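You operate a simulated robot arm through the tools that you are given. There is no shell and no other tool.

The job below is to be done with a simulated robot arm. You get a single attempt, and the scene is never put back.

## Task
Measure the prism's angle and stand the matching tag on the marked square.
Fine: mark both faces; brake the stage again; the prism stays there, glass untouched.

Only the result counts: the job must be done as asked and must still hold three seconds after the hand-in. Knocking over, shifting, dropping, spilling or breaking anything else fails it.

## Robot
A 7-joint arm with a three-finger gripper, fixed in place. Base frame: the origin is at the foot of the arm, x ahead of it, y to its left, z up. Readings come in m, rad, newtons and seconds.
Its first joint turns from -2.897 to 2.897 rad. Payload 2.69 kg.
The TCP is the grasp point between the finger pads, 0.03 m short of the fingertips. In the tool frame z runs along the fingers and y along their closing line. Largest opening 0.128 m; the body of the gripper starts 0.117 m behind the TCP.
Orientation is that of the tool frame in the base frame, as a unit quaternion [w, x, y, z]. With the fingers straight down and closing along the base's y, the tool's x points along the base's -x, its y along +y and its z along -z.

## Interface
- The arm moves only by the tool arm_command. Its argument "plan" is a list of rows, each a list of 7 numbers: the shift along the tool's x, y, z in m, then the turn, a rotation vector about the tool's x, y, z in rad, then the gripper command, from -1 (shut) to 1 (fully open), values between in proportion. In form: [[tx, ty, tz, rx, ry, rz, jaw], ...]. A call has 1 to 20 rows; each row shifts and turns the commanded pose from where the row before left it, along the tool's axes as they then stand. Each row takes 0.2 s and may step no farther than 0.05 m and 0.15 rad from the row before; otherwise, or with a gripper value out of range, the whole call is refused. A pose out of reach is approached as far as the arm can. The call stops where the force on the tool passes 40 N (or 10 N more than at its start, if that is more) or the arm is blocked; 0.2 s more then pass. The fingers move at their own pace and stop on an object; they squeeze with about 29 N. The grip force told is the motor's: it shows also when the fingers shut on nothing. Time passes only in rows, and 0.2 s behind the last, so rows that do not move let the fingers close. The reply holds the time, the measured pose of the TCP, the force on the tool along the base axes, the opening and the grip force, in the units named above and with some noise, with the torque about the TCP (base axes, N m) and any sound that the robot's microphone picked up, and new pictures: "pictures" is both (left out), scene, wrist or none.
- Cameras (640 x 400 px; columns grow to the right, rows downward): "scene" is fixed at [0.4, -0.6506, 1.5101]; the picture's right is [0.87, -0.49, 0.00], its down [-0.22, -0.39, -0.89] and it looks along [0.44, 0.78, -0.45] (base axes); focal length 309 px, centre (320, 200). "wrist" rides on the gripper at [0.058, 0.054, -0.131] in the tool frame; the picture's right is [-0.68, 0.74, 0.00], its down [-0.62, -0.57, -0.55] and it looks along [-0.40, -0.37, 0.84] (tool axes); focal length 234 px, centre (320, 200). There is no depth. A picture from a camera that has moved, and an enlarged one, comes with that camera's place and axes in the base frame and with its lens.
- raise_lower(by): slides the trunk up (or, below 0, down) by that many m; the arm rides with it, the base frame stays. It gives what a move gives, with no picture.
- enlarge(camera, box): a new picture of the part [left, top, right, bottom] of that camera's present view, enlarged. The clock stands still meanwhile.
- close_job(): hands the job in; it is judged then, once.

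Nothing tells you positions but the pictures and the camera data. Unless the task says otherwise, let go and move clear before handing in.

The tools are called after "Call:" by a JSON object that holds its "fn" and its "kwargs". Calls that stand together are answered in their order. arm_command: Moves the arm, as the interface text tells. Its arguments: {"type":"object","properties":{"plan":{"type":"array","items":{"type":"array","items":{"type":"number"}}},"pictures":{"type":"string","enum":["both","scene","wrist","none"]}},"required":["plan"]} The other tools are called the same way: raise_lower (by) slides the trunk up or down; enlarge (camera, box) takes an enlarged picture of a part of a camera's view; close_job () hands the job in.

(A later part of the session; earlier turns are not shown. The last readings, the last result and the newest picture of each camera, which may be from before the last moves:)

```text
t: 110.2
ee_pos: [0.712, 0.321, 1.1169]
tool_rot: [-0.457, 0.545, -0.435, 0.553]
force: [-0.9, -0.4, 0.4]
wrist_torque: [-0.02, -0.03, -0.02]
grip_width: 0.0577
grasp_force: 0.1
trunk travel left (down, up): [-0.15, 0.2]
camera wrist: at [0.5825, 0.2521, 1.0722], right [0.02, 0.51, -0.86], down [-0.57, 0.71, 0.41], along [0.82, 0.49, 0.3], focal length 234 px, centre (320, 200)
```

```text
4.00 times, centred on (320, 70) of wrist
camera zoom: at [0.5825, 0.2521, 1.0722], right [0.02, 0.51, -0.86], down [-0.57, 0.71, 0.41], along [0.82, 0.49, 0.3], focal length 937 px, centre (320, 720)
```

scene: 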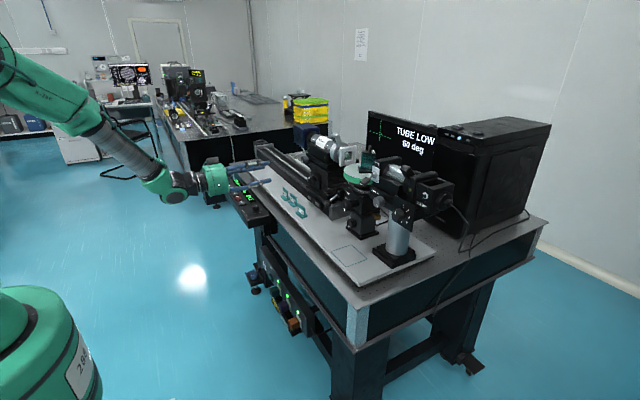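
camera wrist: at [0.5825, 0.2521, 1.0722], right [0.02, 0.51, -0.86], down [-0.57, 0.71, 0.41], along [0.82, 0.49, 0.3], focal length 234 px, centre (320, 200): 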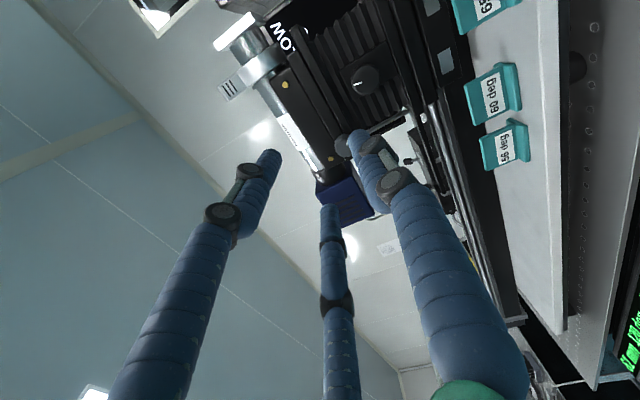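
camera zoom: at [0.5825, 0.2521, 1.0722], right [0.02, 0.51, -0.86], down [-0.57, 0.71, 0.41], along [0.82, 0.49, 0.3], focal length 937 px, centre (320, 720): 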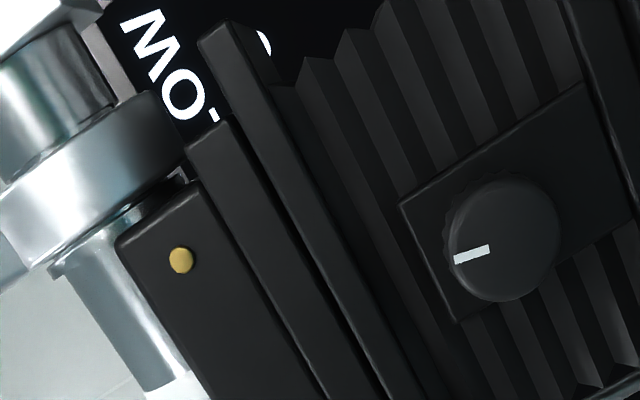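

The twist range is ample (0 to −1.8). The knob's face centre is at about (0.902, 0.316, 1.050). I return to zero twist and approach it.

Call:
{"fn": "arm_command", "kwargs": {"plan": [[0, 0, 0, 0, 0, 0.15, -0.1], [0, 0, 0, 0, 0, 0.15, -0.1], [0, 0, 0, 0, 0, 0.15, -0.1], [0, 0, 0, 0, 0, 0.15, -0.1], [0, 0, 0, 0, 0, 0.15, -0.1], [0, 0, 0, 0, 0, 0.15, -0.1], [0, 0, 0, 0, 0, 0.15, -0.1], [0, 0, 0, 0, 0, 0.15, -0.1], [0, 0, 0, 0, 0, 0.15, -0.1], [0, 0, 0, 0, 0, 0.15, -0.1], [0, 0, 0, 0, 0, 0.15, -0.1], [0, 0, 0, 0, 0, 0.15, -0.1], [0.0335, -0.0025, 0, 0, 0, 0, -0.1], [0.0335, -0.0025, 0, 0, 0, 0, -0.1], [0, 0, 0.044, 0, 0, 0, -0.1], [0, 0, 0.044, 0, 0, 0, -0.1], [0, 0, 0.03, 0, 0, 0, -0.1], [0, 0, 0, 0, 0, 0, -0.1]]}}

Call:
{"fn": "enlarge", "kwargs": {"camera": "wrist", "box": [240, 80, 400, 200]}}

Call:
{"fn": "enlarge", "kwargs": {"camera": "scene", "box": [270, 140, 350, 200]}}

```text
t: 114.0
ee_pos: [0.8343, 0.322, 1.0522]
tool_rot: [0.717, 0.002, 0.697, 0.014]
force: [-0.4, 0.1, -0.4]
wrist_torque: [0.01, -0.03, 0.02]
grip_width: 0.0576
grasp_force: 0.1
trunk travel left (down, up): [-0.15, 0.2]
camera wrist: at [0.703, 0.374, 0.9902], right [-0.03, 0.72, 0.69], down [-0.56, -0.59, 0.59], along [0.83, -0.37, 0.42], focal length 234 px, centre (320, 200)
```

scene: 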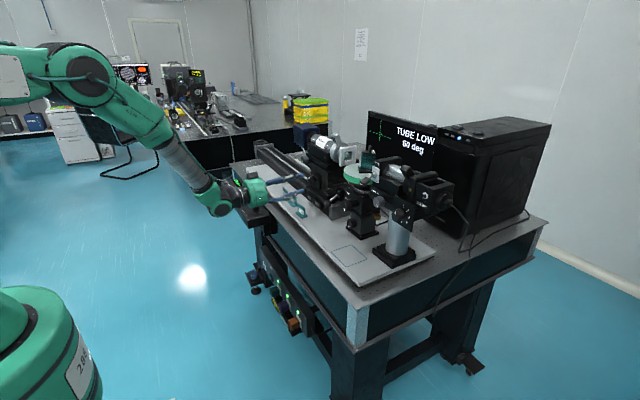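
wrist: 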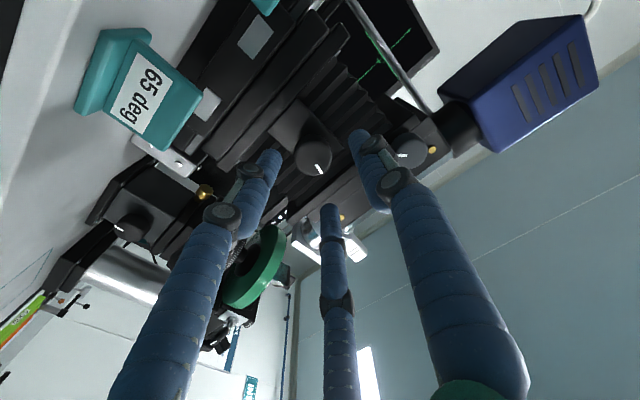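

```text
3.33 times, centred on (320, 140) of wrist
camera zoom: at [0.703, 0.374, 0.9902], right [-0.03, 0.72, 0.69], down [-0.56, -0.59, 0.59], along [0.83, -0.37, 0.42], focal length 781 px, centre (320, 400)
```

zoom: 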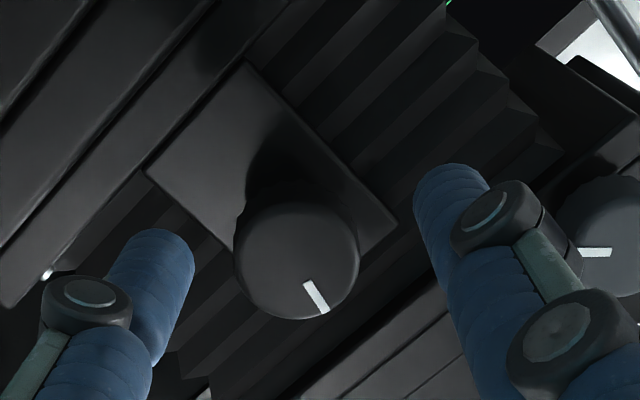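

```text
6.67 times, centred on (310, 170) of scene
camera zoom: at [0.4, -0.6506, 1.5101], right [0.87, -0.49, 0.0], down [-0.22, -0.39, -0.89], along [0.44, 0.78, -0.45], focal length 2061 px, centre (387, 400)
```

zoom: 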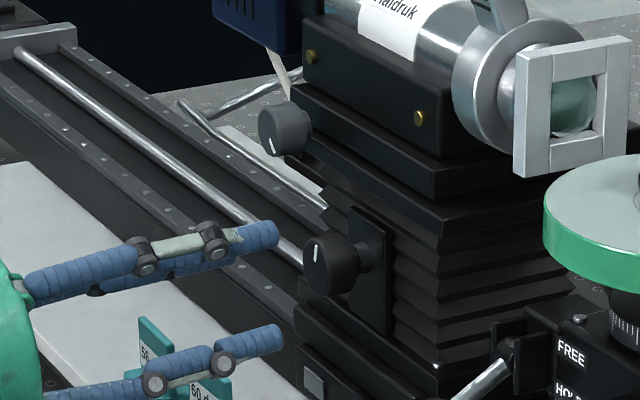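

The jaws straddle the knob. I move in, centre on it and close gently.

Call:
{"fn": "arm_command", "kwargs": {"plan": [[0.0005, -0.004, 0.027, 0, 0, 0, -0.1], [0.0005, -0.0035, 0.027, 0, 0, 0, -0.1], [0, 0, 0, 0, 0, 0, -0.1], [0, 0, 0, 0, 0, 0, -0.35], [0, 0, 0, 0, 0, 0, -0.55], [0, 0, 0, 0, 0, 0, -0.55]], "pictures": "wrist"}}

Call:
{"fn": "enlarge", "kwargs": {"camera": "wrist", "box": [240, 100, 400, 220]}}

Call:
{"fn": "enlarge", "kwargs": {"camera": "scene", "box": [300, 120, 364, 160]}}

```text
t: 115.4
ee_pos: [0.8862, 0.3158, 1.0517]
tool_rot: [0.716, 0.001, 0.698, 0.014]
force: [-1.4, -5.1, -7.8]
wrist_torque: [0.01, 0.26, -0.2]
grip_width: 0.0353
grasp_force: 5.2
trunk travel left (down, up): [-0.15, 0.2]
camera wrist: at [0.7558, 0.3684, 0.9903], right [-0.03, 0.72, 0.69], down [-0.55, -0.59, 0.59], along [0.83, -0.37, 0.42], focal length 234 px, centre (320, 200)
```

wrist: 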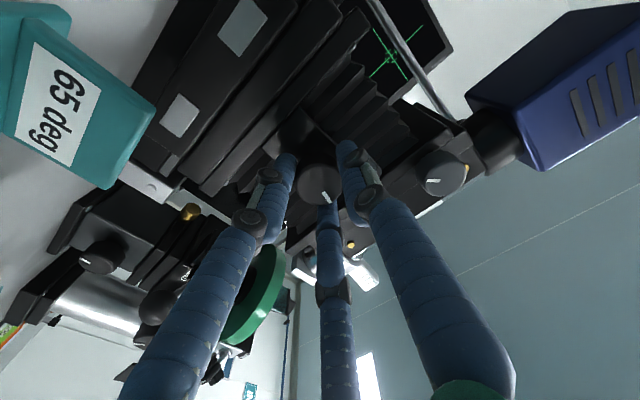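

```text
3.33 times, centred on (320, 160) of wrist
camera zoom: at [0.7558, 0.3684, 0.9903], right [-0.03, 0.72, 0.69], down [-0.55, -0.59, 0.59], along [0.83, -0.37, 0.42], focal length 781 px, centre (320, 333)
```

zoom: 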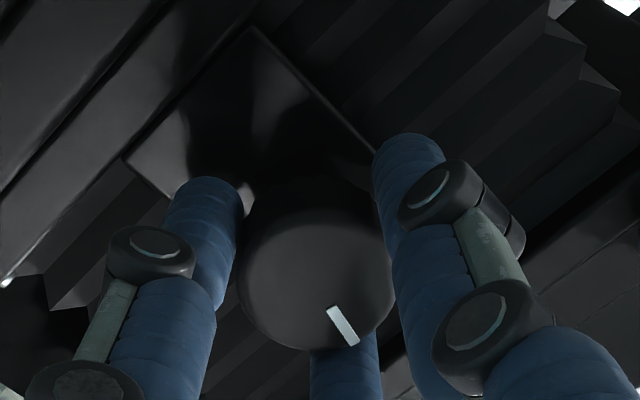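

```text
10.00 times, centred on (332, 140) of scene
camera zoom: at [0.4, -0.6506, 1.5101], right [0.87, -0.49, 0.0], down [-0.22, -0.39, -0.89], along [0.44, 0.78, -0.45], focal length 3091 px, centre (200, 800)
```

zoom: 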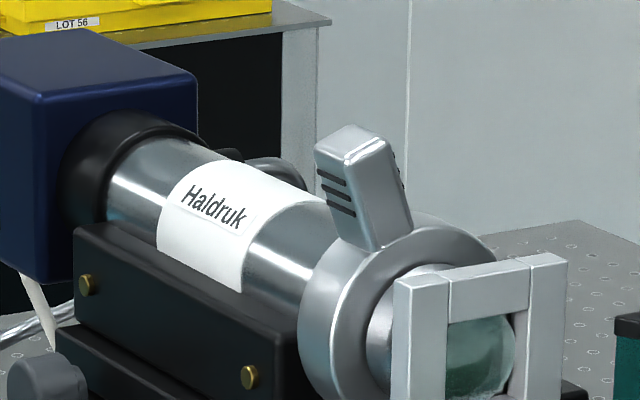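

The knob is held. I tighten the grip and turn it counter-clockwise a little, then check which way the tube moves.

Call:
{"fn": "arm_command", "kwargs": {"plan": [[0, 0, 0, 0, 0, 0, -0.9], [0, 0, 0, 0, 0, 0, -0.9], [0, 0, 0, 0, 0, -0.1, -0.9], [0, 0, 0, 0, 0, -0.1, -0.9], [0, 0, 0, 0, 0, -0.1, -0.9], [0, 0, 0, 0, 0, 0, -0.9]], "pictures": "wrist"}}

Call:
{"fn": "enlarge", "kwargs": {"camera": "wrist", "box": [240, 100, 400, 220]}}

Call:
{"fn": "enlarge", "kwargs": {"camera": "scene", "box": [300, 120, 364, 160]}}

Call:
{"fn": "enlarge", "kwargs": {"camera": "scene", "box": [360, 100, 450, 156]}}

```text
t: 116.8
ee_pos: [0.8872, 0.3156, 1.0521]
tool_rot: [0.71, -0.102, 0.69, -0.095]
force: [1.5, -14.2, -24.1]
wrist_torque: [0.43, 1.11, -0.57]
grip_width: 0.0327
grasp_force: 45.3
trunk travel left (down, up): [-0.15, 0.2]
camera wrist: at [0.7563, 0.3484, 0.9764], right [-0.03, 0.89, 0.45], down [-0.56, -0.38, 0.73], along [0.83, -0.23, 0.51], focal length 234 px, centre (320, 200)
```

wrist: 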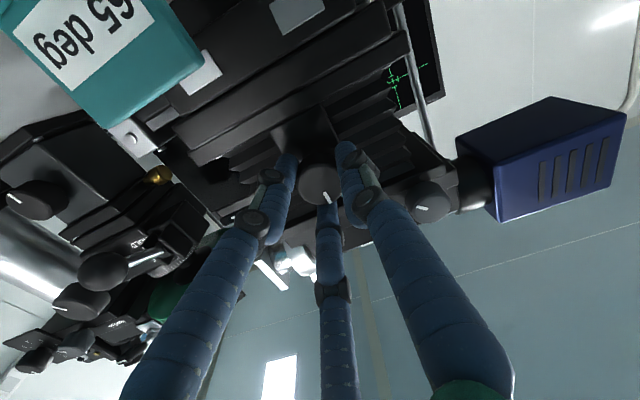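

```text
3.33 times, centred on (320, 160) of wrist
camera zoom: at [0.7563, 0.3484, 0.9764], right [-0.03, 0.89, 0.45], down [-0.56, -0.38, 0.73], along [0.83, -0.23, 0.51], focal length 781 px, centre (320, 333)
```

zoom: 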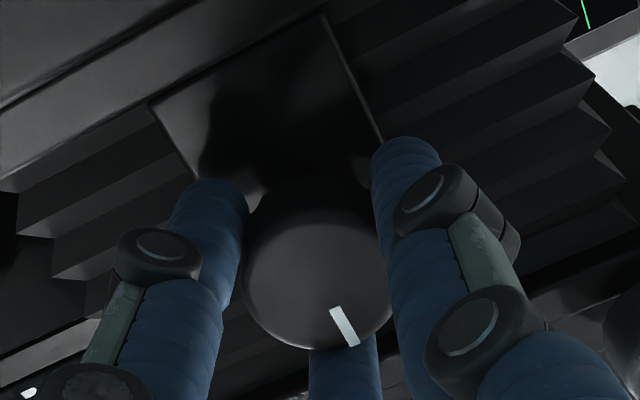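

```text
10.00 times, centred on (332, 140) of scene
camera zoom: at [0.4, -0.6506, 1.5101], right [0.87, -0.49, 0.0], down [-0.22, -0.39, -0.89], along [0.44, 0.78, -0.45], focal length 3091 px, centre (200, 800)
```

zoom: 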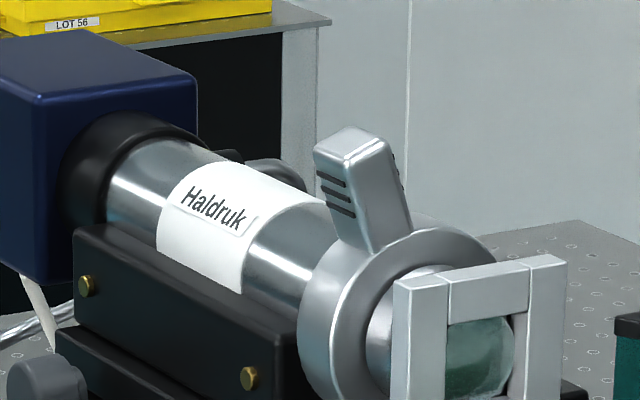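

```text
7.11 times, centred on (405, 128) of scene
camera zoom: at [0.4, -0.6506, 1.5101], right [0.87, -0.49, 0.0], down [-0.22, -0.39, -0.89], along [0.44, 0.78, -0.45], focal length 2198 px, centre (-284, 712)
```

zoom: 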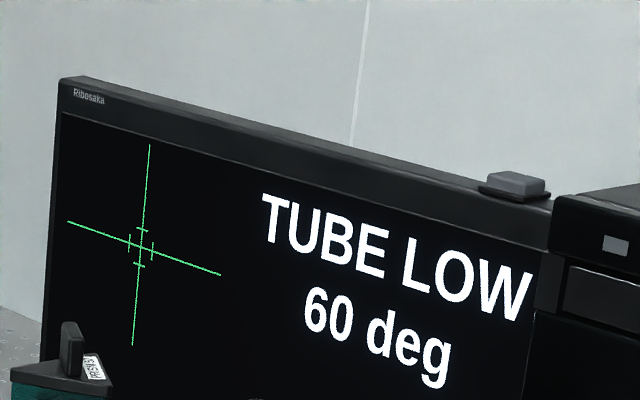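

The knob turned with my grip, but the tube went slightly lower, so clockwise is up (the knob had really turned about three quarters counter-clockwise). I let go, wind back to −1.8 with open jaws, grip again and turn clockwise.

Call:
{"fn": "arm_command", "kwargs": {"plan": [[0, 0, 0, 0, 0, 0, -0.1], [0, 0, 0, 0, 0, 0, -0.1], [0, 0, 0, 0, 0, -0.15, -0.1], [0, 0, 0, 0, 0, -0.15, -0.1], [0, 0, 0, 0, 0, -0.15, -0.1], [0, 0, 0, 0, 0, -0.15, -0.1], [0, 0, 0, 0, 0, -0.15, -0.1], [0, 0, 0, 0, 0, -0.15, -0.1], [0, 0, 0, 0, 0, -0.15, -0.1], [0, 0, 0, 0, 0, -0.15, -0.1], [0, 0, 0, 0, 0, -0.15, -0.1], [0, 0, 0, 0, 0, -0.15, -0.1], [0, 0, 0, 0, 0, 0, -0.1]], "pictures": "wrist"}}

Call:
{"fn": "enlarge", "kwargs": {"camera": "wrist", "box": [240, 100, 400, 220]}}

Call:
{"fn": "enlarge", "kwargs": {"camera": "scene", "box": [300, 120, 364, 160]}}

```text
t: 119.6
ee_pos: [0.8862, 0.3139, 1.055]
tool_rot: [-0.457, 0.545, -0.434, 0.553]
force: [0.7, 0.2, -0.8]
wrist_torque: [-0.01, 0.02, -0.02]
grip_width: 0.0577
grasp_force: 0.0
trunk travel left (down, up): [-0.15, 0.2]
camera wrist: at [0.7569, 0.2447, 1.0096], right [0.02, 0.51, -0.86], down [-0.57, 0.71, 0.41], along [0.82, 0.49, 0.3], focal length 234 px, centre (320, 200)
```

wrist: 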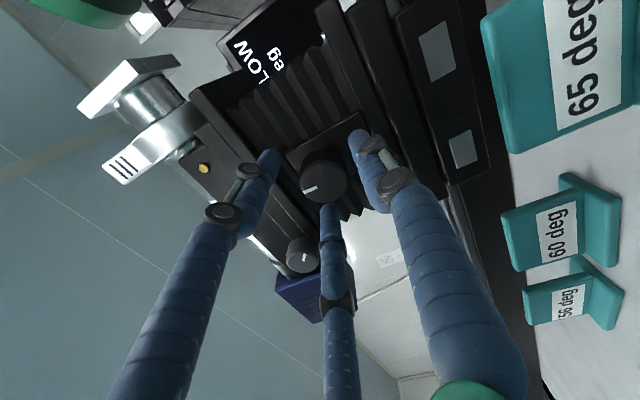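

```text
3.33 times, centred on (320, 160) of wrist
camera zoom: at [0.7569, 0.2447, 1.0096], right [0.02, 0.51, -0.86], down [-0.57, 0.71, 0.41], along [0.82, 0.49, 0.3], focal length 781 px, centre (320, 333)
```

zoom: 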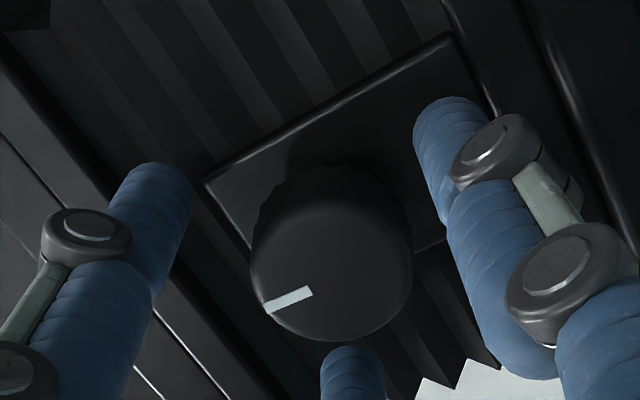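

```text
10.00 times, centred on (332, 140) of scene
camera zoom: at [0.4, -0.6506, 1.5101], right [0.87, -0.49, 0.0], down [-0.22, -0.39, -0.89], along [0.44, 0.78, -0.45], focal length 3091 px, centre (200, 800)
```

zoom: 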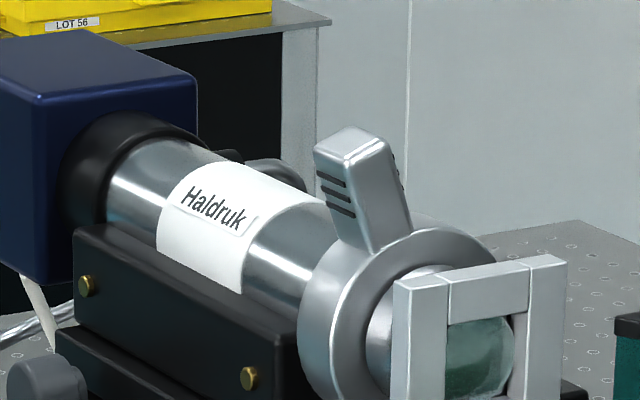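

The knob sits on the tool axis. I grip and turn clockwise, checking the tube's height midway.

Call:
{"fn": "arm_command", "kwargs": {"plan": [[0, 0, 0, 0, 0, 0, -0.5], [0, 0, 0, 0, 0, 0, -0.9], [0, 0, 0, 0, 0, 0, -0.9], [0, 0, 0, 0, 0, 0.1, -0.9], [0, 0, 0, 0, 0, 0.1, -0.9], [0, 0, 0, 0, 0, 0.1, -0.9], [0, 0, 0, 0, 0, 0.1, -0.9], [0, 0, 0, 0, 0, 0.1, -0.9], [0, 0, 0, 0, 0, 0, -0.9]], "pictures": "wrist"}}

Call:
{"fn": "enlarge", "kwargs": {"camera": "wrist", "box": [240, 100, 400, 220]}}

Call:
{"fn": "enlarge", "kwargs": {"camera": "scene", "box": [300, 120, 364, 160]}}

```text
t: 121.6
ee_pos: [0.8869, 0.3142, 1.0508]
tool_rot: [0.58, -0.42, 0.557, -0.421]
force: [-1.7, 1.9, -24.6]
wrist_torque: [-0.05, 0.85, -0.09]
grip_width: 0.0332
grasp_force: 45.2
trunk travel left (down, up): [-0.15, 0.2]
camera wrist: at [0.7569, 0.2722, 0.979], right [0.0, 0.86, -0.51], down [-0.58, 0.41, 0.71], along [0.82, 0.29, 0.49], focal length 234 px, centre (320, 200)
```

wrist: 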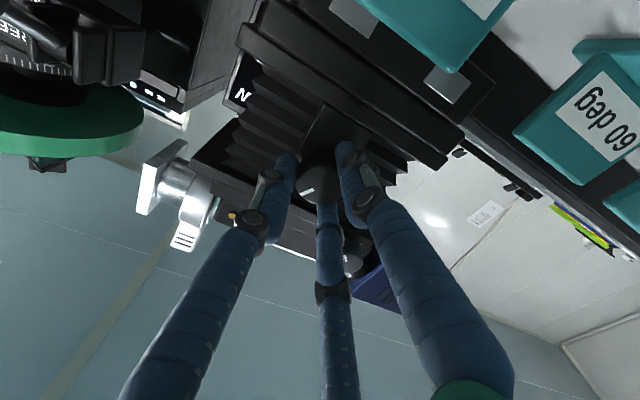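

```text
3.33 times, centred on (320, 160) of wrist
camera zoom: at [0.7569, 0.2722, 0.979], right [0.0, 0.86, -0.51], down [-0.58, 0.41, 0.71], along [0.82, 0.29, 0.49], focal length 781 px, centre (320, 333)
```

zoom: 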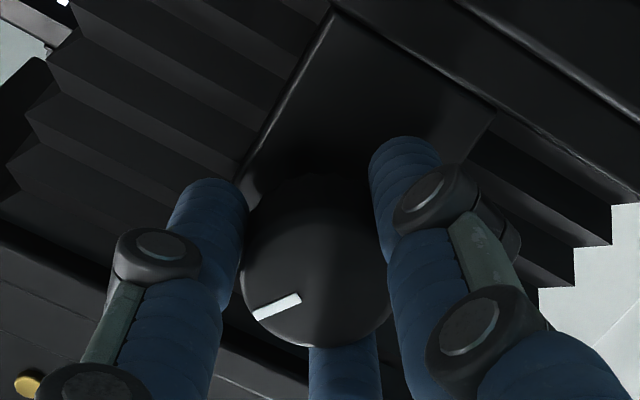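

```text
10.00 times, centred on (332, 140) of scene
camera zoom: at [0.4, -0.6506, 1.5101], right [0.87, -0.49, 0.0], down [-0.22, -0.39, -0.89], along [0.44, 0.78, -0.45], focal length 3091 px, centre (200, 800)
```

zoom: 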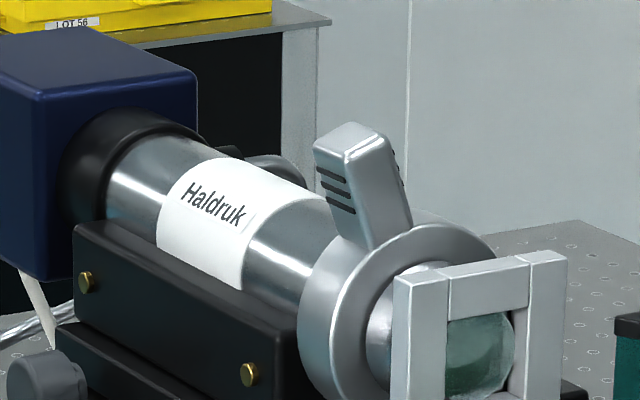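

Clockwise raises it: about 3.2 mm per radian. I relieve the 4 mm height mismatch of my hand and continue turning.

Call:
{"fn": "arm_command", "kwargs": {"plan": [[0.0011, 0.0039, 0, 0, 0, 0, -0.9], [0, 0, 0, 0, 0, 0.12, -0.9], [0, 0, 0, 0, 0, 0.12, -0.9], [0, 0, 0, 0, 0, 0.12, -0.9], [0, 0, 0, 0, 0, 0.12, -0.9], [0, 0, 0, 0, 0, 0.12, -0.9], [0, 0, 0, 0, 0, 0.12, -0.9], [0, 0, 0, 0, 0, 0.12, -0.9], [0, 0, 0, 0, 0, 0.12, -0.9], [0, 0, 0, 0, 0, 0.12, -0.9], [0, 0, 0, 0, 0, 0.12, -0.9], [0, 0, 0, 0, 0, 0, -0.9]], "pictures": "wrist"}}

Call:
{"fn": "enlarge", "kwargs": {"camera": "wrist", "box": [240, 100, 400, 220]}}

Call:
{"fn": "enlarge", "kwargs": {"camera": "scene", "box": [300, 120, 364, 160]}}

```text
t: 124.2
ee_pos: [0.8859, 0.3155, 1.0508]
tool_rot: [0.718, -0.03, 0.696, -0.021]
force: [2.7, -3.5, 8.2]
wrist_torque: [-0.07, 0.06, -0.3]
grip_width: 0.0331
grasp_force: 45.2
trunk travel left (down, up): [-0.15, 0.2]
camera wrist: at [0.7558, 0.3619, 0.9841], right [-0.03, 0.78, 0.62], down [-0.56, -0.53, 0.64], along [0.83, -0.33, 0.46], focal length 234 px, centre (320, 200)
```

wrist: 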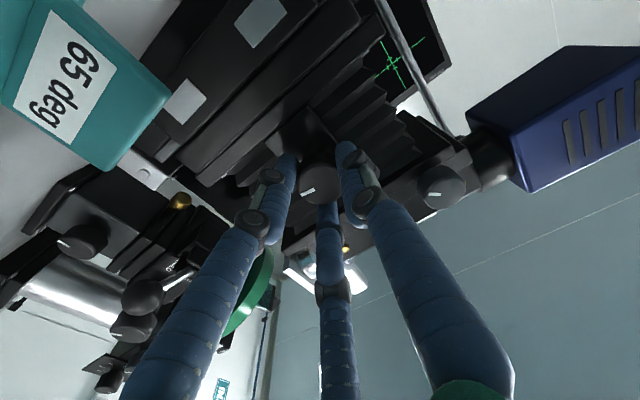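

```text
3.33 times, centred on (320, 160) of wrist
camera zoom: at [0.7558, 0.3619, 0.9841], right [-0.03, 0.78, 0.62], down [-0.56, -0.53, 0.64], along [0.83, -0.33, 0.46], focal length 781 px, centre (320, 333)
```

zoom: 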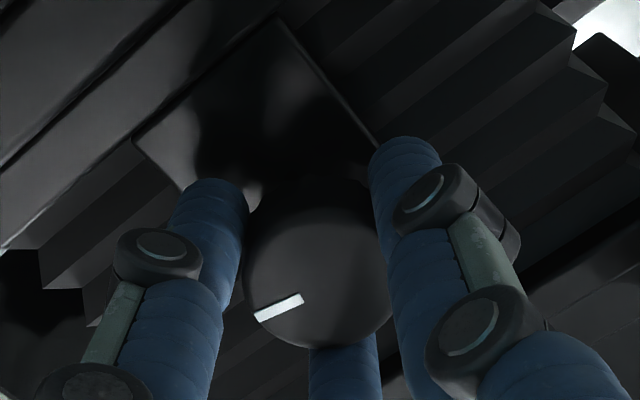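

```text
10.00 times, centred on (332, 140) of scene
camera zoom: at [0.4, -0.6506, 1.5101], right [0.87, -0.49, 0.0], down [-0.22, -0.39, -0.89], along [0.44, 0.78, -0.45], focal length 3091 px, centre (200, 800)
```

zoom: 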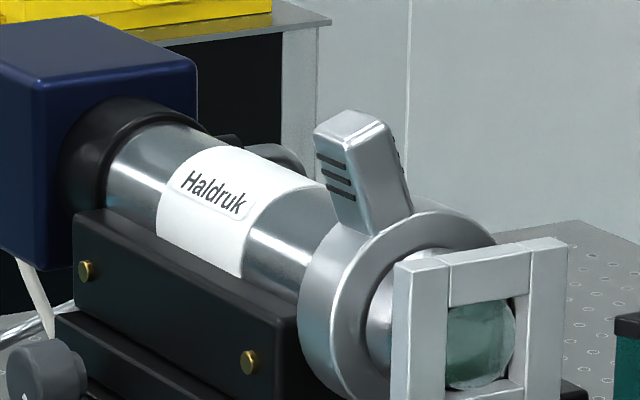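

It has risen by a third. I regrip and do another full clockwise stroke.

Call:
{"fn": "arm_command", "kwargs": {"plan": [[0, 0, 0, 0, 0, 0, -0.1], [0, 0, 0, 0, 0, 0, -0.1], [0, 0, 0, 0, 0, -0.15, -0.1], [0, 0, 0, 0, 0, -0.15, -0.1], [0, 0, 0, 0, 0, -0.15, -0.1], [0, 0, 0, 0, 0, -0.15, -0.1], [0, 0, 0, 0, 0, -0.15, -0.1], [0, 0, 0, 0, 0, -0.15, -0.1], [0, 0, 0, 0, 0, -0.15, -0.1], [0, 0, 0, 0, 0, -0.15, -0.1], [0, 0, 0, 0, 0, -0.15, -0.1], [0, 0, 0, 0, 0, -0.15, -0.1], [0, 0, 0, 0, 0, -0.15, -0.1], [0, 0, 0, 0, 0, -0.1, -0.1], [0, 0, 0, 0, 0, 0, -0.5], [0, 0, 0, 0, 0, 0, -0.9], [0, 0, 0, 0, 0, 0, -0.9]], "pictures": "wrist"}}

Call:
{"fn": "enlarge", "kwargs": {"camera": "wrist", "box": [240, 100, 400, 220]}}

Call:
{"fn": "enlarge", "kwargs": {"camera": "scene", "box": [300, 120, 364, 160]}}

```text
t: 127.8
ee_pos: [0.887, 0.3148, 1.0511]
tool_rot: [-0.443, 0.554, -0.422, 0.564]
force: [0.5, -5.2, 4.1]
wrist_torque: [0.0, -0.06, -0.5]
grip_width: 0.0329
grasp_force: 45.4
trunk travel left (down, up): [-0.15, 0.2]
camera wrist: at [0.7571, 0.2427, 1.0089], right [0.02, 0.47, -0.88], down [-0.57, 0.73, 0.38], along [0.82, 0.5, 0.28], focal length 234 px, centre (320, 200)
```

wrist: 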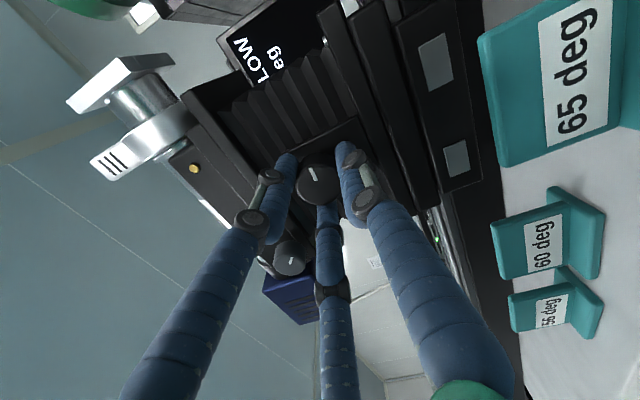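

```text
3.33 times, centred on (320, 160) of wrist
camera zoom: at [0.7571, 0.2427, 1.0089], right [0.02, 0.47, -0.88], down [-0.57, 0.73, 0.38], along [0.82, 0.5, 0.28], focal length 781 px, centre (320, 333)
```

zoom: 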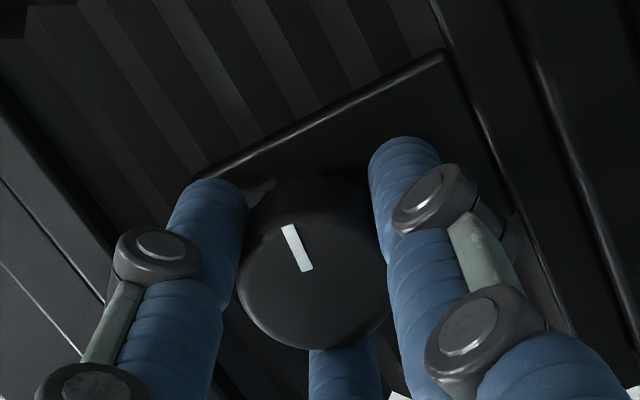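

```text
10.00 times, centred on (332, 140) of scene
camera zoom: at [0.4, -0.6506, 1.5101], right [0.87, -0.49, 0.0], down [-0.22, -0.39, -0.89], along [0.44, 0.78, -0.45], focal length 3091 px, centre (200, 800)
```

zoom: 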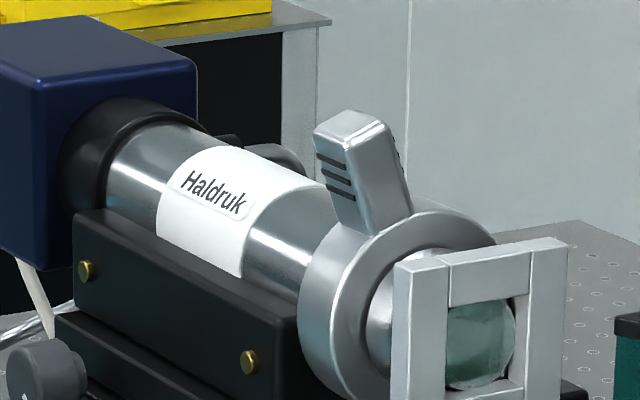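

Gripped again with the height unchanged. Now the clockwise stroke.

Call:
{"fn": "arm_command", "kwargs": {"plan": [[0, 0, 0, 0, 0, 0.12, -0.9], [0, 0, 0, 0, 0, 0.12, -0.9], [0, 0, 0, 0, 0, 0.12, -0.9], [0, 0, 0, 0, 0, 0.12, -0.9], [0, 0, 0, 0, 0, 0.12, -0.9], [0, 0, 0, 0, 0, 0.12, -0.9], [0, 0, 0, 0, 0, 0.12, -0.9], [0, 0, 0, 0, 0, 0.12, -0.9], [0, 0, 0, 0, 0, 0.12, -0.9], [0, 0, 0, 0, 0, 0.12, -0.9], [0, 0, 0, 0, 0, 0.12, -0.9], [0, 0, 0, 0, 0, 0.12, -0.9], [0, 0, 0, 0, 0, 0.12, -0.9], [0, 0, 0, 0, 0, 0.12, -0.9], [0, 0, 0, 0, 0, 0, -0.9]], "pictures": "none"}}

Call:
{"fn": "enlarge", "kwargs": {"camera": "scene", "box": [300, 120, 364, 160]}}

Call:
{"fn": "enlarge", "kwargs": {"camera": "scene", "box": [360, 100, 450, 156]}}

Call:
{"fn": "enlarge", "kwargs": {"camera": "scene", "box": [340, 140, 404, 180]}}

```text
t: 131.0
ee_pos: [0.8858, 0.3154, 1.0518]
tool_rot: [0.717, -0.055, 0.694, -0.044]
force: [4.6, 4.6, 13.0]
wrist_torque: [-0.04, -0.19, 0.09]
grip_width: 0.0333
grasp_force: 45.4
trunk travel left (down, up): [-0.15, 0.2]
```

```text
10.00 times, centred on (332, 140) of scene
camera zoom: at [0.4, -0.6506, 1.5101], right [0.87, -0.49, 0.0], down [-0.22, -0.39, -0.89], along [0.44, 0.78, -0.45], focal length 3091 px, centre (200, 800)
```

zoom: 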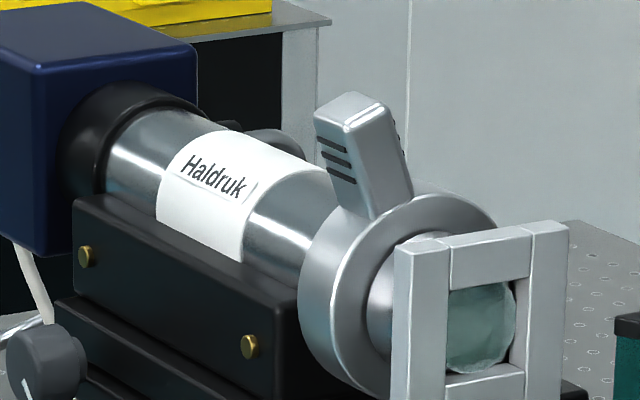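

```text
7.11 times, centred on (405, 128) of scene
camera zoom: at [0.4, -0.6506, 1.5101], right [0.87, -0.49, 0.0], down [-0.22, -0.39, -0.89], along [0.44, 0.78, -0.45], focal length 2198 px, centre (-284, 712)
```

zoom: 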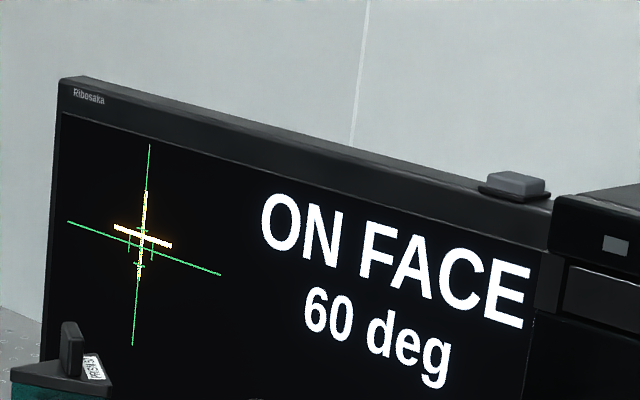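

```text
10.00 times, centred on (372, 160) of scene
camera zoom: at [0.4, -0.6506, 1.5101], right [0.87, -0.49, 0.0], down [-0.22, -0.39, -0.89], along [0.44, 0.78, -0.45], focal length 3091 px, centre (-200, 600)
```

zoom: 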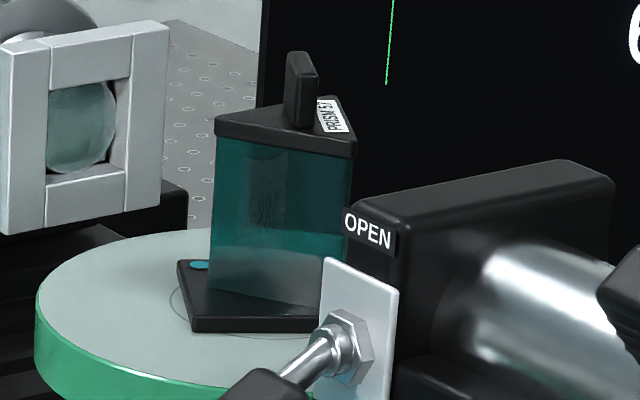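

"ON FACE 60 deg" is back, with the cross still a bit above centre. About one more radian clockwise; I regrip and finish with the cross as my guide.

Call:
{"fn": "arm_command", "kwargs": {"plan": [[0, 0, 0, 0, 0, 0, -0.1], [0, 0, 0, 0, 0, 0, -0.1], [0, 0, 0, 0, 0, -0.15, -0.1], [0, 0, 0, 0, 0, -0.15, -0.1], [0, 0, 0, 0, 0, -0.15, -0.1], [0, 0, 0, 0, 0, -0.15, -0.1], [0, 0, 0, 0, 0, -0.15, -0.1], [0, 0, 0, 0, 0, -0.15, -0.1], [0, 0, 0, 0, 0, -0.15, -0.1], [0, 0, 0, 0, 0, -0.15, -0.1], [0, 0, 0, 0, 0, -0.15, -0.1], [0, 0, 0, 0, 0, 0, -0.5], [0, 0, 0, 0, 0, 0, -0.9], [0, 0, 0, 0, 0, 0, -0.9], [0, 0, 0, 0, 0, 0.12, -0.9], [0, 0, 0, 0, 0, 0.12, -0.9], [0, 0, 0, 0, 0, 0.12, -0.9], [0, 0, 0, 0, 0, 0.12, -0.9], [0, 0, 0, 0, 0, 0.12, -0.9], [0, 0, 0, 0, 0, 0.12, -0.9]], "pictures": "none"}}

Call:
{"fn": "enlarge", "kwargs": {"camera": "scene", "box": [300, 120, 364, 160]}}

Call:
{"fn": "enlarge", "kwargs": {"camera": "scene", "box": [360, 110, 408, 140]}}

```text
t: 135.2
ee_pos: [0.8851, 0.3142, 1.051]
tool_rot: [0.668, -0.267, 0.643, -0.265]
force: [-2.4, -3.1, 12.0]
wrist_torque: [-0.04, -0.06, -0.46]
grip_width: 0.0335
grasp_force: 44.4
trunk travel left (down, up): [-0.15, 0.2]
```

```text
10.00 times, centred on (332, 140) of scene
camera zoom: at [0.4, -0.6506, 1.5101], right [0.87, -0.49, 0.0], down [-0.22, -0.39, -0.89], along [0.44, 0.78, -0.45], focal length 3091 px, centre (200, 800)
```

zoom: 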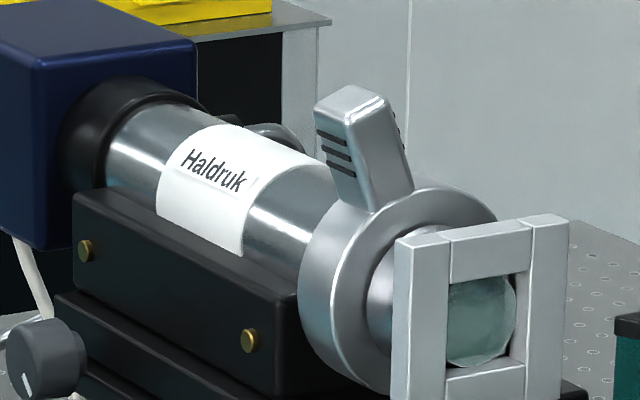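

```text
13.33 times, centred on (384, 125) of scene
camera zoom: at [0.4, -0.6506, 1.5101], right [0.87, -0.49, 0.0], down [-0.22, -0.39, -0.89], along [0.44, 0.78, -0.45], focal length 4122 px, centre (-533, 1200)
```

zoom: 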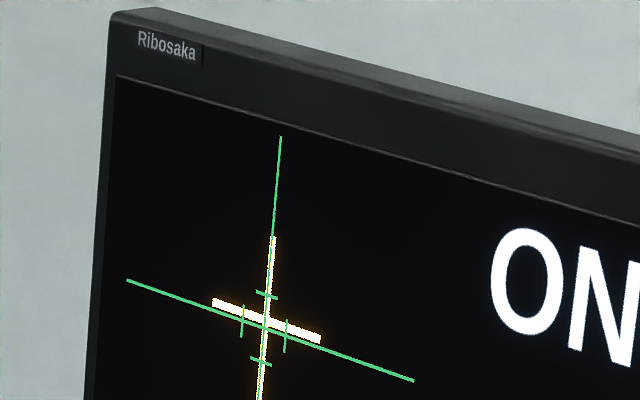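

Call:
{"fn": "arm_command", "kwargs": {"plan": [[0, 0, 0, 0, 0, 0.1, -0.9], [0, 0, 0, 0, 0, 0.1, -0.9], [0, 0, 0, 0, 0, 0.1, -0.9], [0, 0, 0, 0, 0, 0, -0.9]], "pictures": "none"}}

Call:
{"fn": "enlarge", "kwargs": {"camera": "scene", "box": [300, 120, 364, 160]}}

Call:
{"fn": "enlarge", "kwargs": {"camera": "scene", "box": [360, 110, 408, 140]}}

Call:
{"fn": "enlarge", "kwargs": {"camera": "scene", "box": [340, 140, 404, 180]}}

```text
t: 136.2
ee_pos: [0.8854, 0.3145, 1.0517]
tool_rot: [0.699, -0.168, 0.676, -0.162]
force: [0.3, -4.9, 12.8]
wrist_torque: [-0.01, 0.12, -0.14]
grip_width: 0.0331
grasp_force: 45.1
trunk travel left (down, up): [-0.15, 0.2]
```

```text
10.00 times, centred on (332, 140) of scene
camera zoom: at [0.4, -0.6506, 1.5101], right [0.87, -0.49, 0.0], down [-0.22, -0.39, -0.89], along [0.44, 0.78, -0.45], focal length 3091 px, centre (200, 800)
```

zoom: 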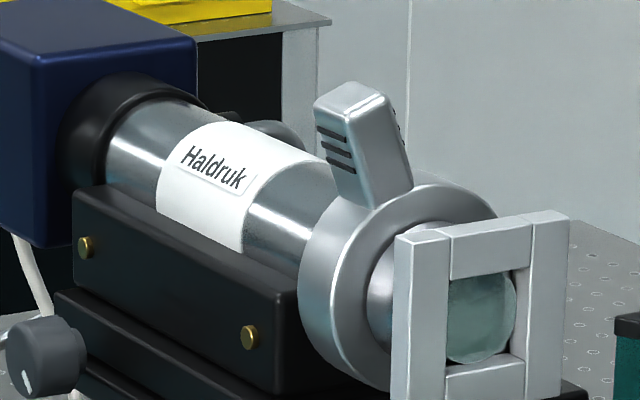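

```text
13.33 times, centred on (384, 125) of scene
camera zoom: at [0.4, -0.6506, 1.5101], right [0.87, -0.49, 0.0], down [-0.22, -0.39, -0.89], along [0.44, 0.78, -0.45], focal length 4122 px, centre (-533, 1200)
```

zoom: 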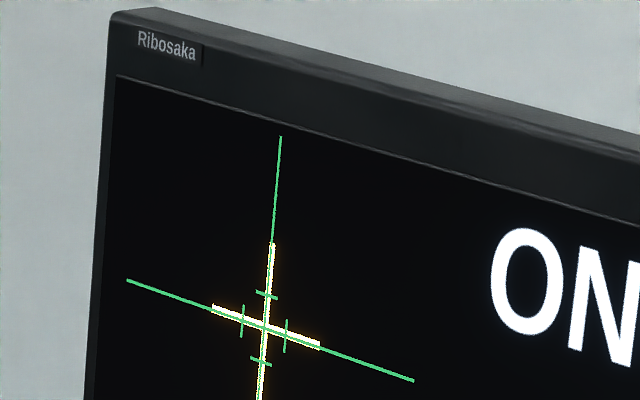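

```text
10.00 times, centred on (372, 160) of scene
camera zoom: at [0.4, -0.6506, 1.5101], right [0.87, -0.49, 0.0], down [-0.22, -0.39, -0.89], along [0.44, 0.78, -0.45], focal length 3091 px, centre (-200, 600)
```

zoom: 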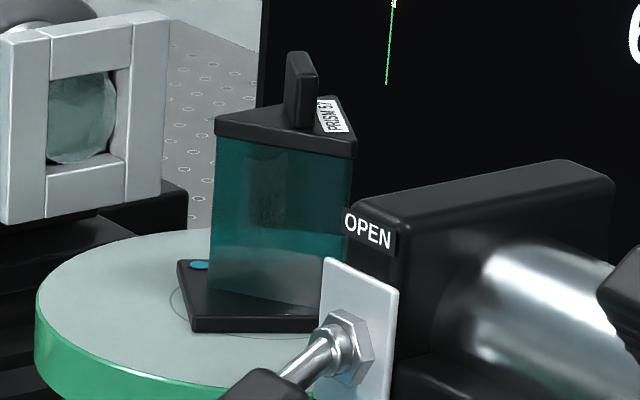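

Nearly there: about half a millimetre left. A last small turn.

Call:
{"fn": "arm_command", "kwargs": {"plan": [[0, 0, 0, 0, 0, 0.06, -0.9], [0, 0, 0, 0, 0, 0.05, -0.9], [0, 0, 0, 0, 0, 0, -0.9]], "pictures": "none"}}

Call:
{"fn": "enlarge", "kwargs": {"camera": "scene", "box": [300, 120, 364, 160]}}

Call:
{"fn": "enlarge", "kwargs": {"camera": "scene", "box": [360, 110, 408, 140]}}

Call:
{"fn": "enlarge", "kwargs": {"camera": "scene", "box": [340, 140, 404, 180]}}

```text
t: 137.0
ee_pos: [0.8863, 0.3145, 1.0512]
tool_rot: [0.708, -0.131, 0.684, -0.123]
force: [4.1, -2.3, 16.4]
wrist_torque: [-0.04, 0.03, -0.1]
grip_width: 0.0332
grasp_force: 45.3
trunk travel left (down, up): [-0.15, 0.2]
```

```text
10.00 times, centred on (332, 140) of scene
camera zoom: at [0.4, -0.6506, 1.5101], right [0.87, -0.49, 0.0], down [-0.22, -0.39, -0.89], along [0.44, 0.78, -0.45], focal length 3091 px, centre (200, 800)
```

zoom: 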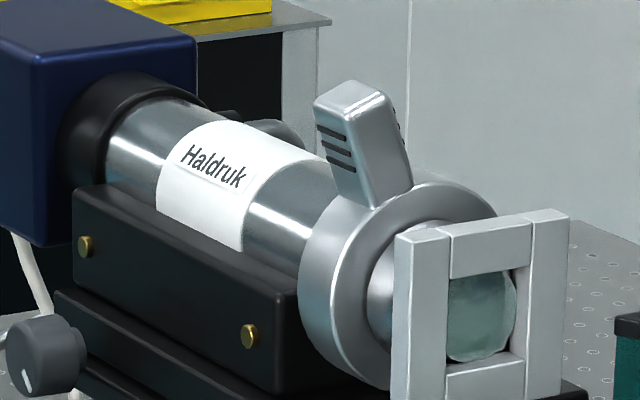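

```text
13.33 times, centred on (384, 125) of scene
camera zoom: at [0.4, -0.6506, 1.5101], right [0.87, -0.49, 0.0], down [-0.22, -0.39, -0.89], along [0.44, 0.78, -0.45], focal length 4122 px, centre (-533, 1200)
```

zoom: 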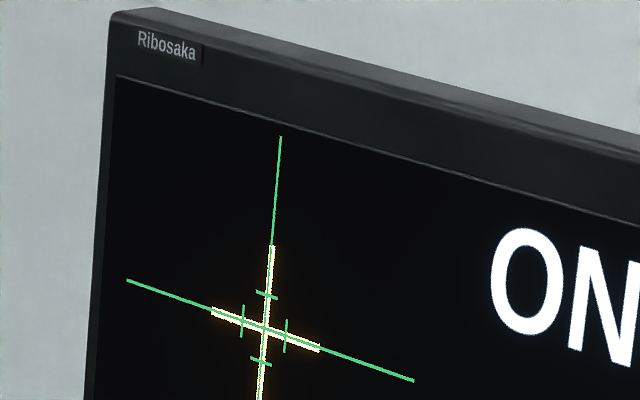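

```text
10.00 times, centred on (372, 160) of scene
camera zoom: at [0.4, -0.6506, 1.5101], right [0.87, -0.49, 0.0], down [-0.22, -0.39, -0.89], along [0.44, 0.78, -0.45], focal length 3091 px, centre (-200, 600)
```

zoom: 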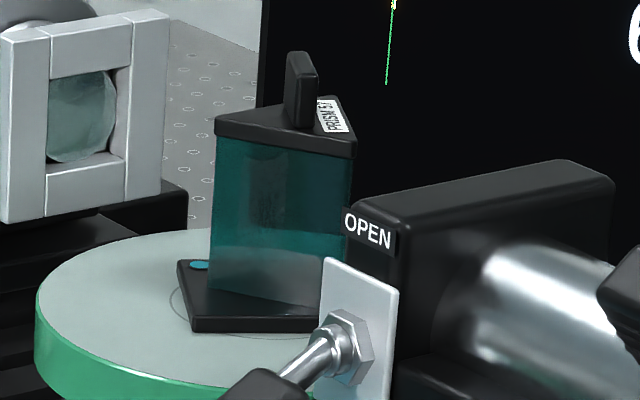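

The tube is back at its original height (cross on the line, same pixels). I release the knob and back straight out.

Call:
{"fn": "arm_command", "kwargs": {"plan": [[0, 0, 0, 0, 0, 0, -0.1], [0, 0, 0, 0, 0, 0, -0.1], [0, 0, -0.04, 0, 0, 0, -0.1], [0, 0, -0.045, 0, 0, 0, -0.1], [0, 0, -0.045, 0, 0, 0, -0.1], [0, 0, -0.045, 0, 0, 0, -0.1]]}}

Call:
{"fn": "enlarge", "kwargs": {"camera": "scene", "box": [300, 120, 364, 160]}}

Call:
{"fn": "enlarge", "kwargs": {"camera": "scene", "box": [360, 100, 450, 156]}}

Call:
{"fn": "enlarge", "kwargs": {"camera": "scene", "box": [230, 120, 350, 200]}}

Call:
{"fn": "enlarge", "kwargs": {"camera": "scene", "box": [320, 180, 384, 220]}}

```text
t: 138.4
ee_pos: [0.712, 0.3136, 1.0447]
tool_rot: [0.707, -0.131, 0.684, -0.123]
force: [-0.5, 0.1, 0.0]
wrist_torque: [-0.04, 0.0, -0.03]
grip_width: 0.0577
grasp_force: 0.1
trunk travel left (down, up): [-0.15, 0.2]
camera wrist: at [0.582, 0.3406, 0.9671], right [-0.03, 0.93, 0.37], down [-0.57, -0.32, 0.76], along [0.82, -0.19, 0.53], focal length 234 px, centre (320, 200)
```

scene: 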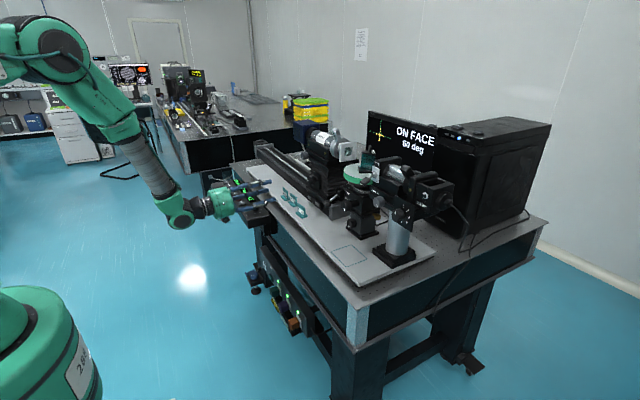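
wrist: 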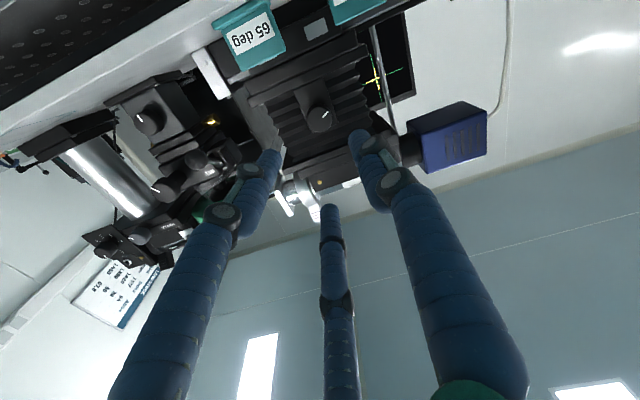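

```text
10.00 times, centred on (332, 140) of scene
camera zoom: at [0.4, -0.6506, 1.5101], right [0.87, -0.49, 0.0], down [-0.22, -0.39, -0.89], along [0.44, 0.78, -0.45], focal length 3091 px, centre (200, 800)
```

zoom: 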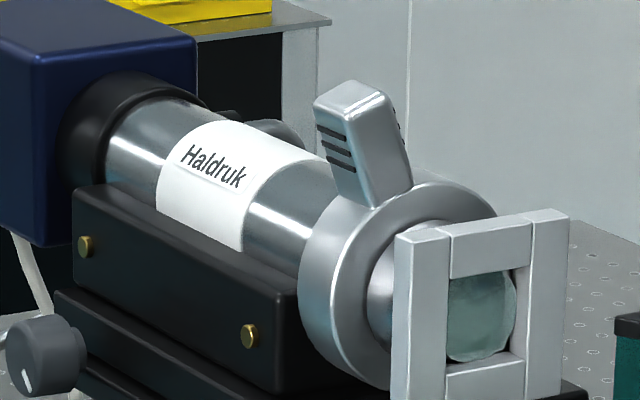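

```text
7.11 times, centred on (405, 128) of scene
camera zoom: at [0.4, -0.6506, 1.5101], right [0.87, -0.49, 0.0], down [-0.22, -0.39, -0.89], along [0.44, 0.78, -0.45], focal length 2198 px, centre (-284, 712)
```

zoom: 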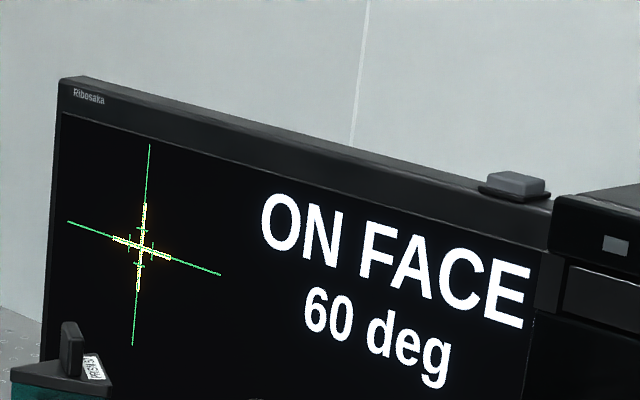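

```text
5.00 times, centred on (290, 160) of scene
camera zoom: at [0.4, -0.6506, 1.5101], right [0.87, -0.49, 0.0], down [-0.22, -0.39, -0.89], along [0.44, 0.78, -0.45], focal length 1546 px, centre (470, 400)
```

zoom: 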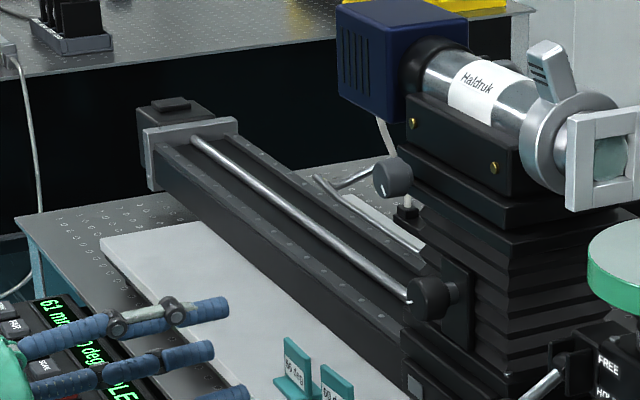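

```text
10.00 times, centred on (352, 200) of scene
camera zoom: at [0.4, -0.6506, 1.5101], right [0.87, -0.49, 0.0], down [-0.22, -0.39, -0.89], along [0.44, 0.78, -0.45], focal length 3091 px, centre (0, 200)
```

zoom: 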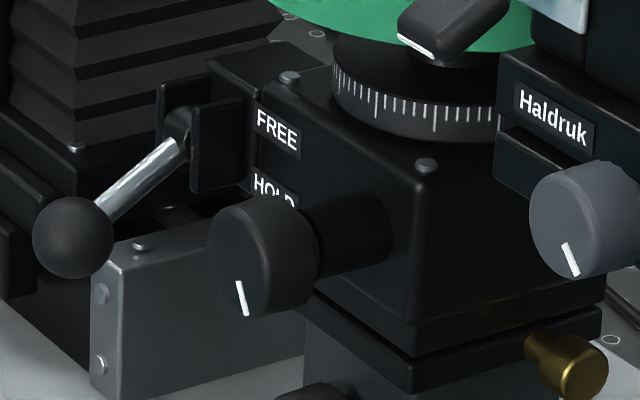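

Everything is restored: tube height, brake, 60 deg. For the tag I'll now use the safer pose: normal yaw (closing along y), tool tilted back toward me so the palm stays far from the telescope. I straighten to a tilt of 0.4 first.

Call:
{"fn": "arm_command", "kwargs": {"plan": [[-0.0327, -0.0124, 0.001, 0, 0, 0, -0.1], [-0.0327, -0.0124, 0.001, 0, 0, 0, -0.1], [0, 0, 0, -0.02246, 0.1322, 0.03628, -0.1], [0, 0, 0, -0.02246, 0.1322, 0.03628, -0.1], [0, 0, 0, -0.02246, 0.1322, 0.03628, -0.1], [0, 0, 0, -0.02246, 0.1322, 0.03628, -0.1], [0, 0, 0, -0.02246, 0.1322, 0.03628, -0.1], [0, 0, 0, -0.02246, 0.1322, 0.03628, -0.1], [0, 0, 0, -0.02246, 0.1322, 0.03628, -0.1], [0, 0, 0, -0.02246, 0.1322, 0.03628, -0.1], [0, 0, 0, -0.02246, 0.1322, 0.03628, -0.1], [0, 0, 0, 0, 0, 0, -0.1]], "pictures": "wrist"}}

```text
t: 141.0
ee_pos: [0.7118, 0.3121, 1.1152]
tool_rot: [0.199, 0.0, 0.98, 0.0]
force: [1.1, 1.0, -0.6]
wrist_torque: [0.04, 0.04, 0.03]
grip_width: 0.0575
grasp_force: 0.1
trunk travel left (down, up): [-0.15, 0.2]
camera wrist: at [0.6064, 0.3655, 1.2121], right [0.62, 0.74, 0.26], down [0.35, -0.57, 0.74], along [0.7, -0.37, -0.61], focal length 234 px, centre (320, 200)
```

wrist: 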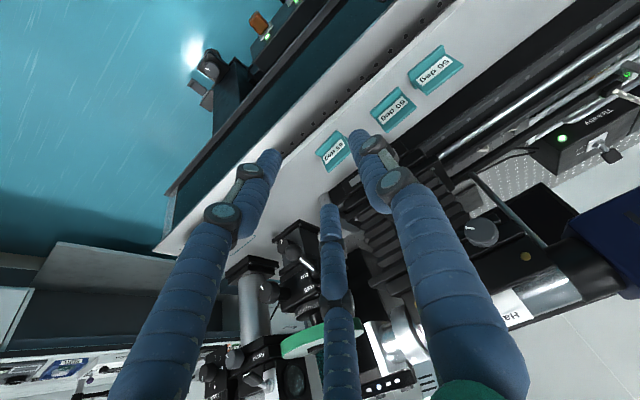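

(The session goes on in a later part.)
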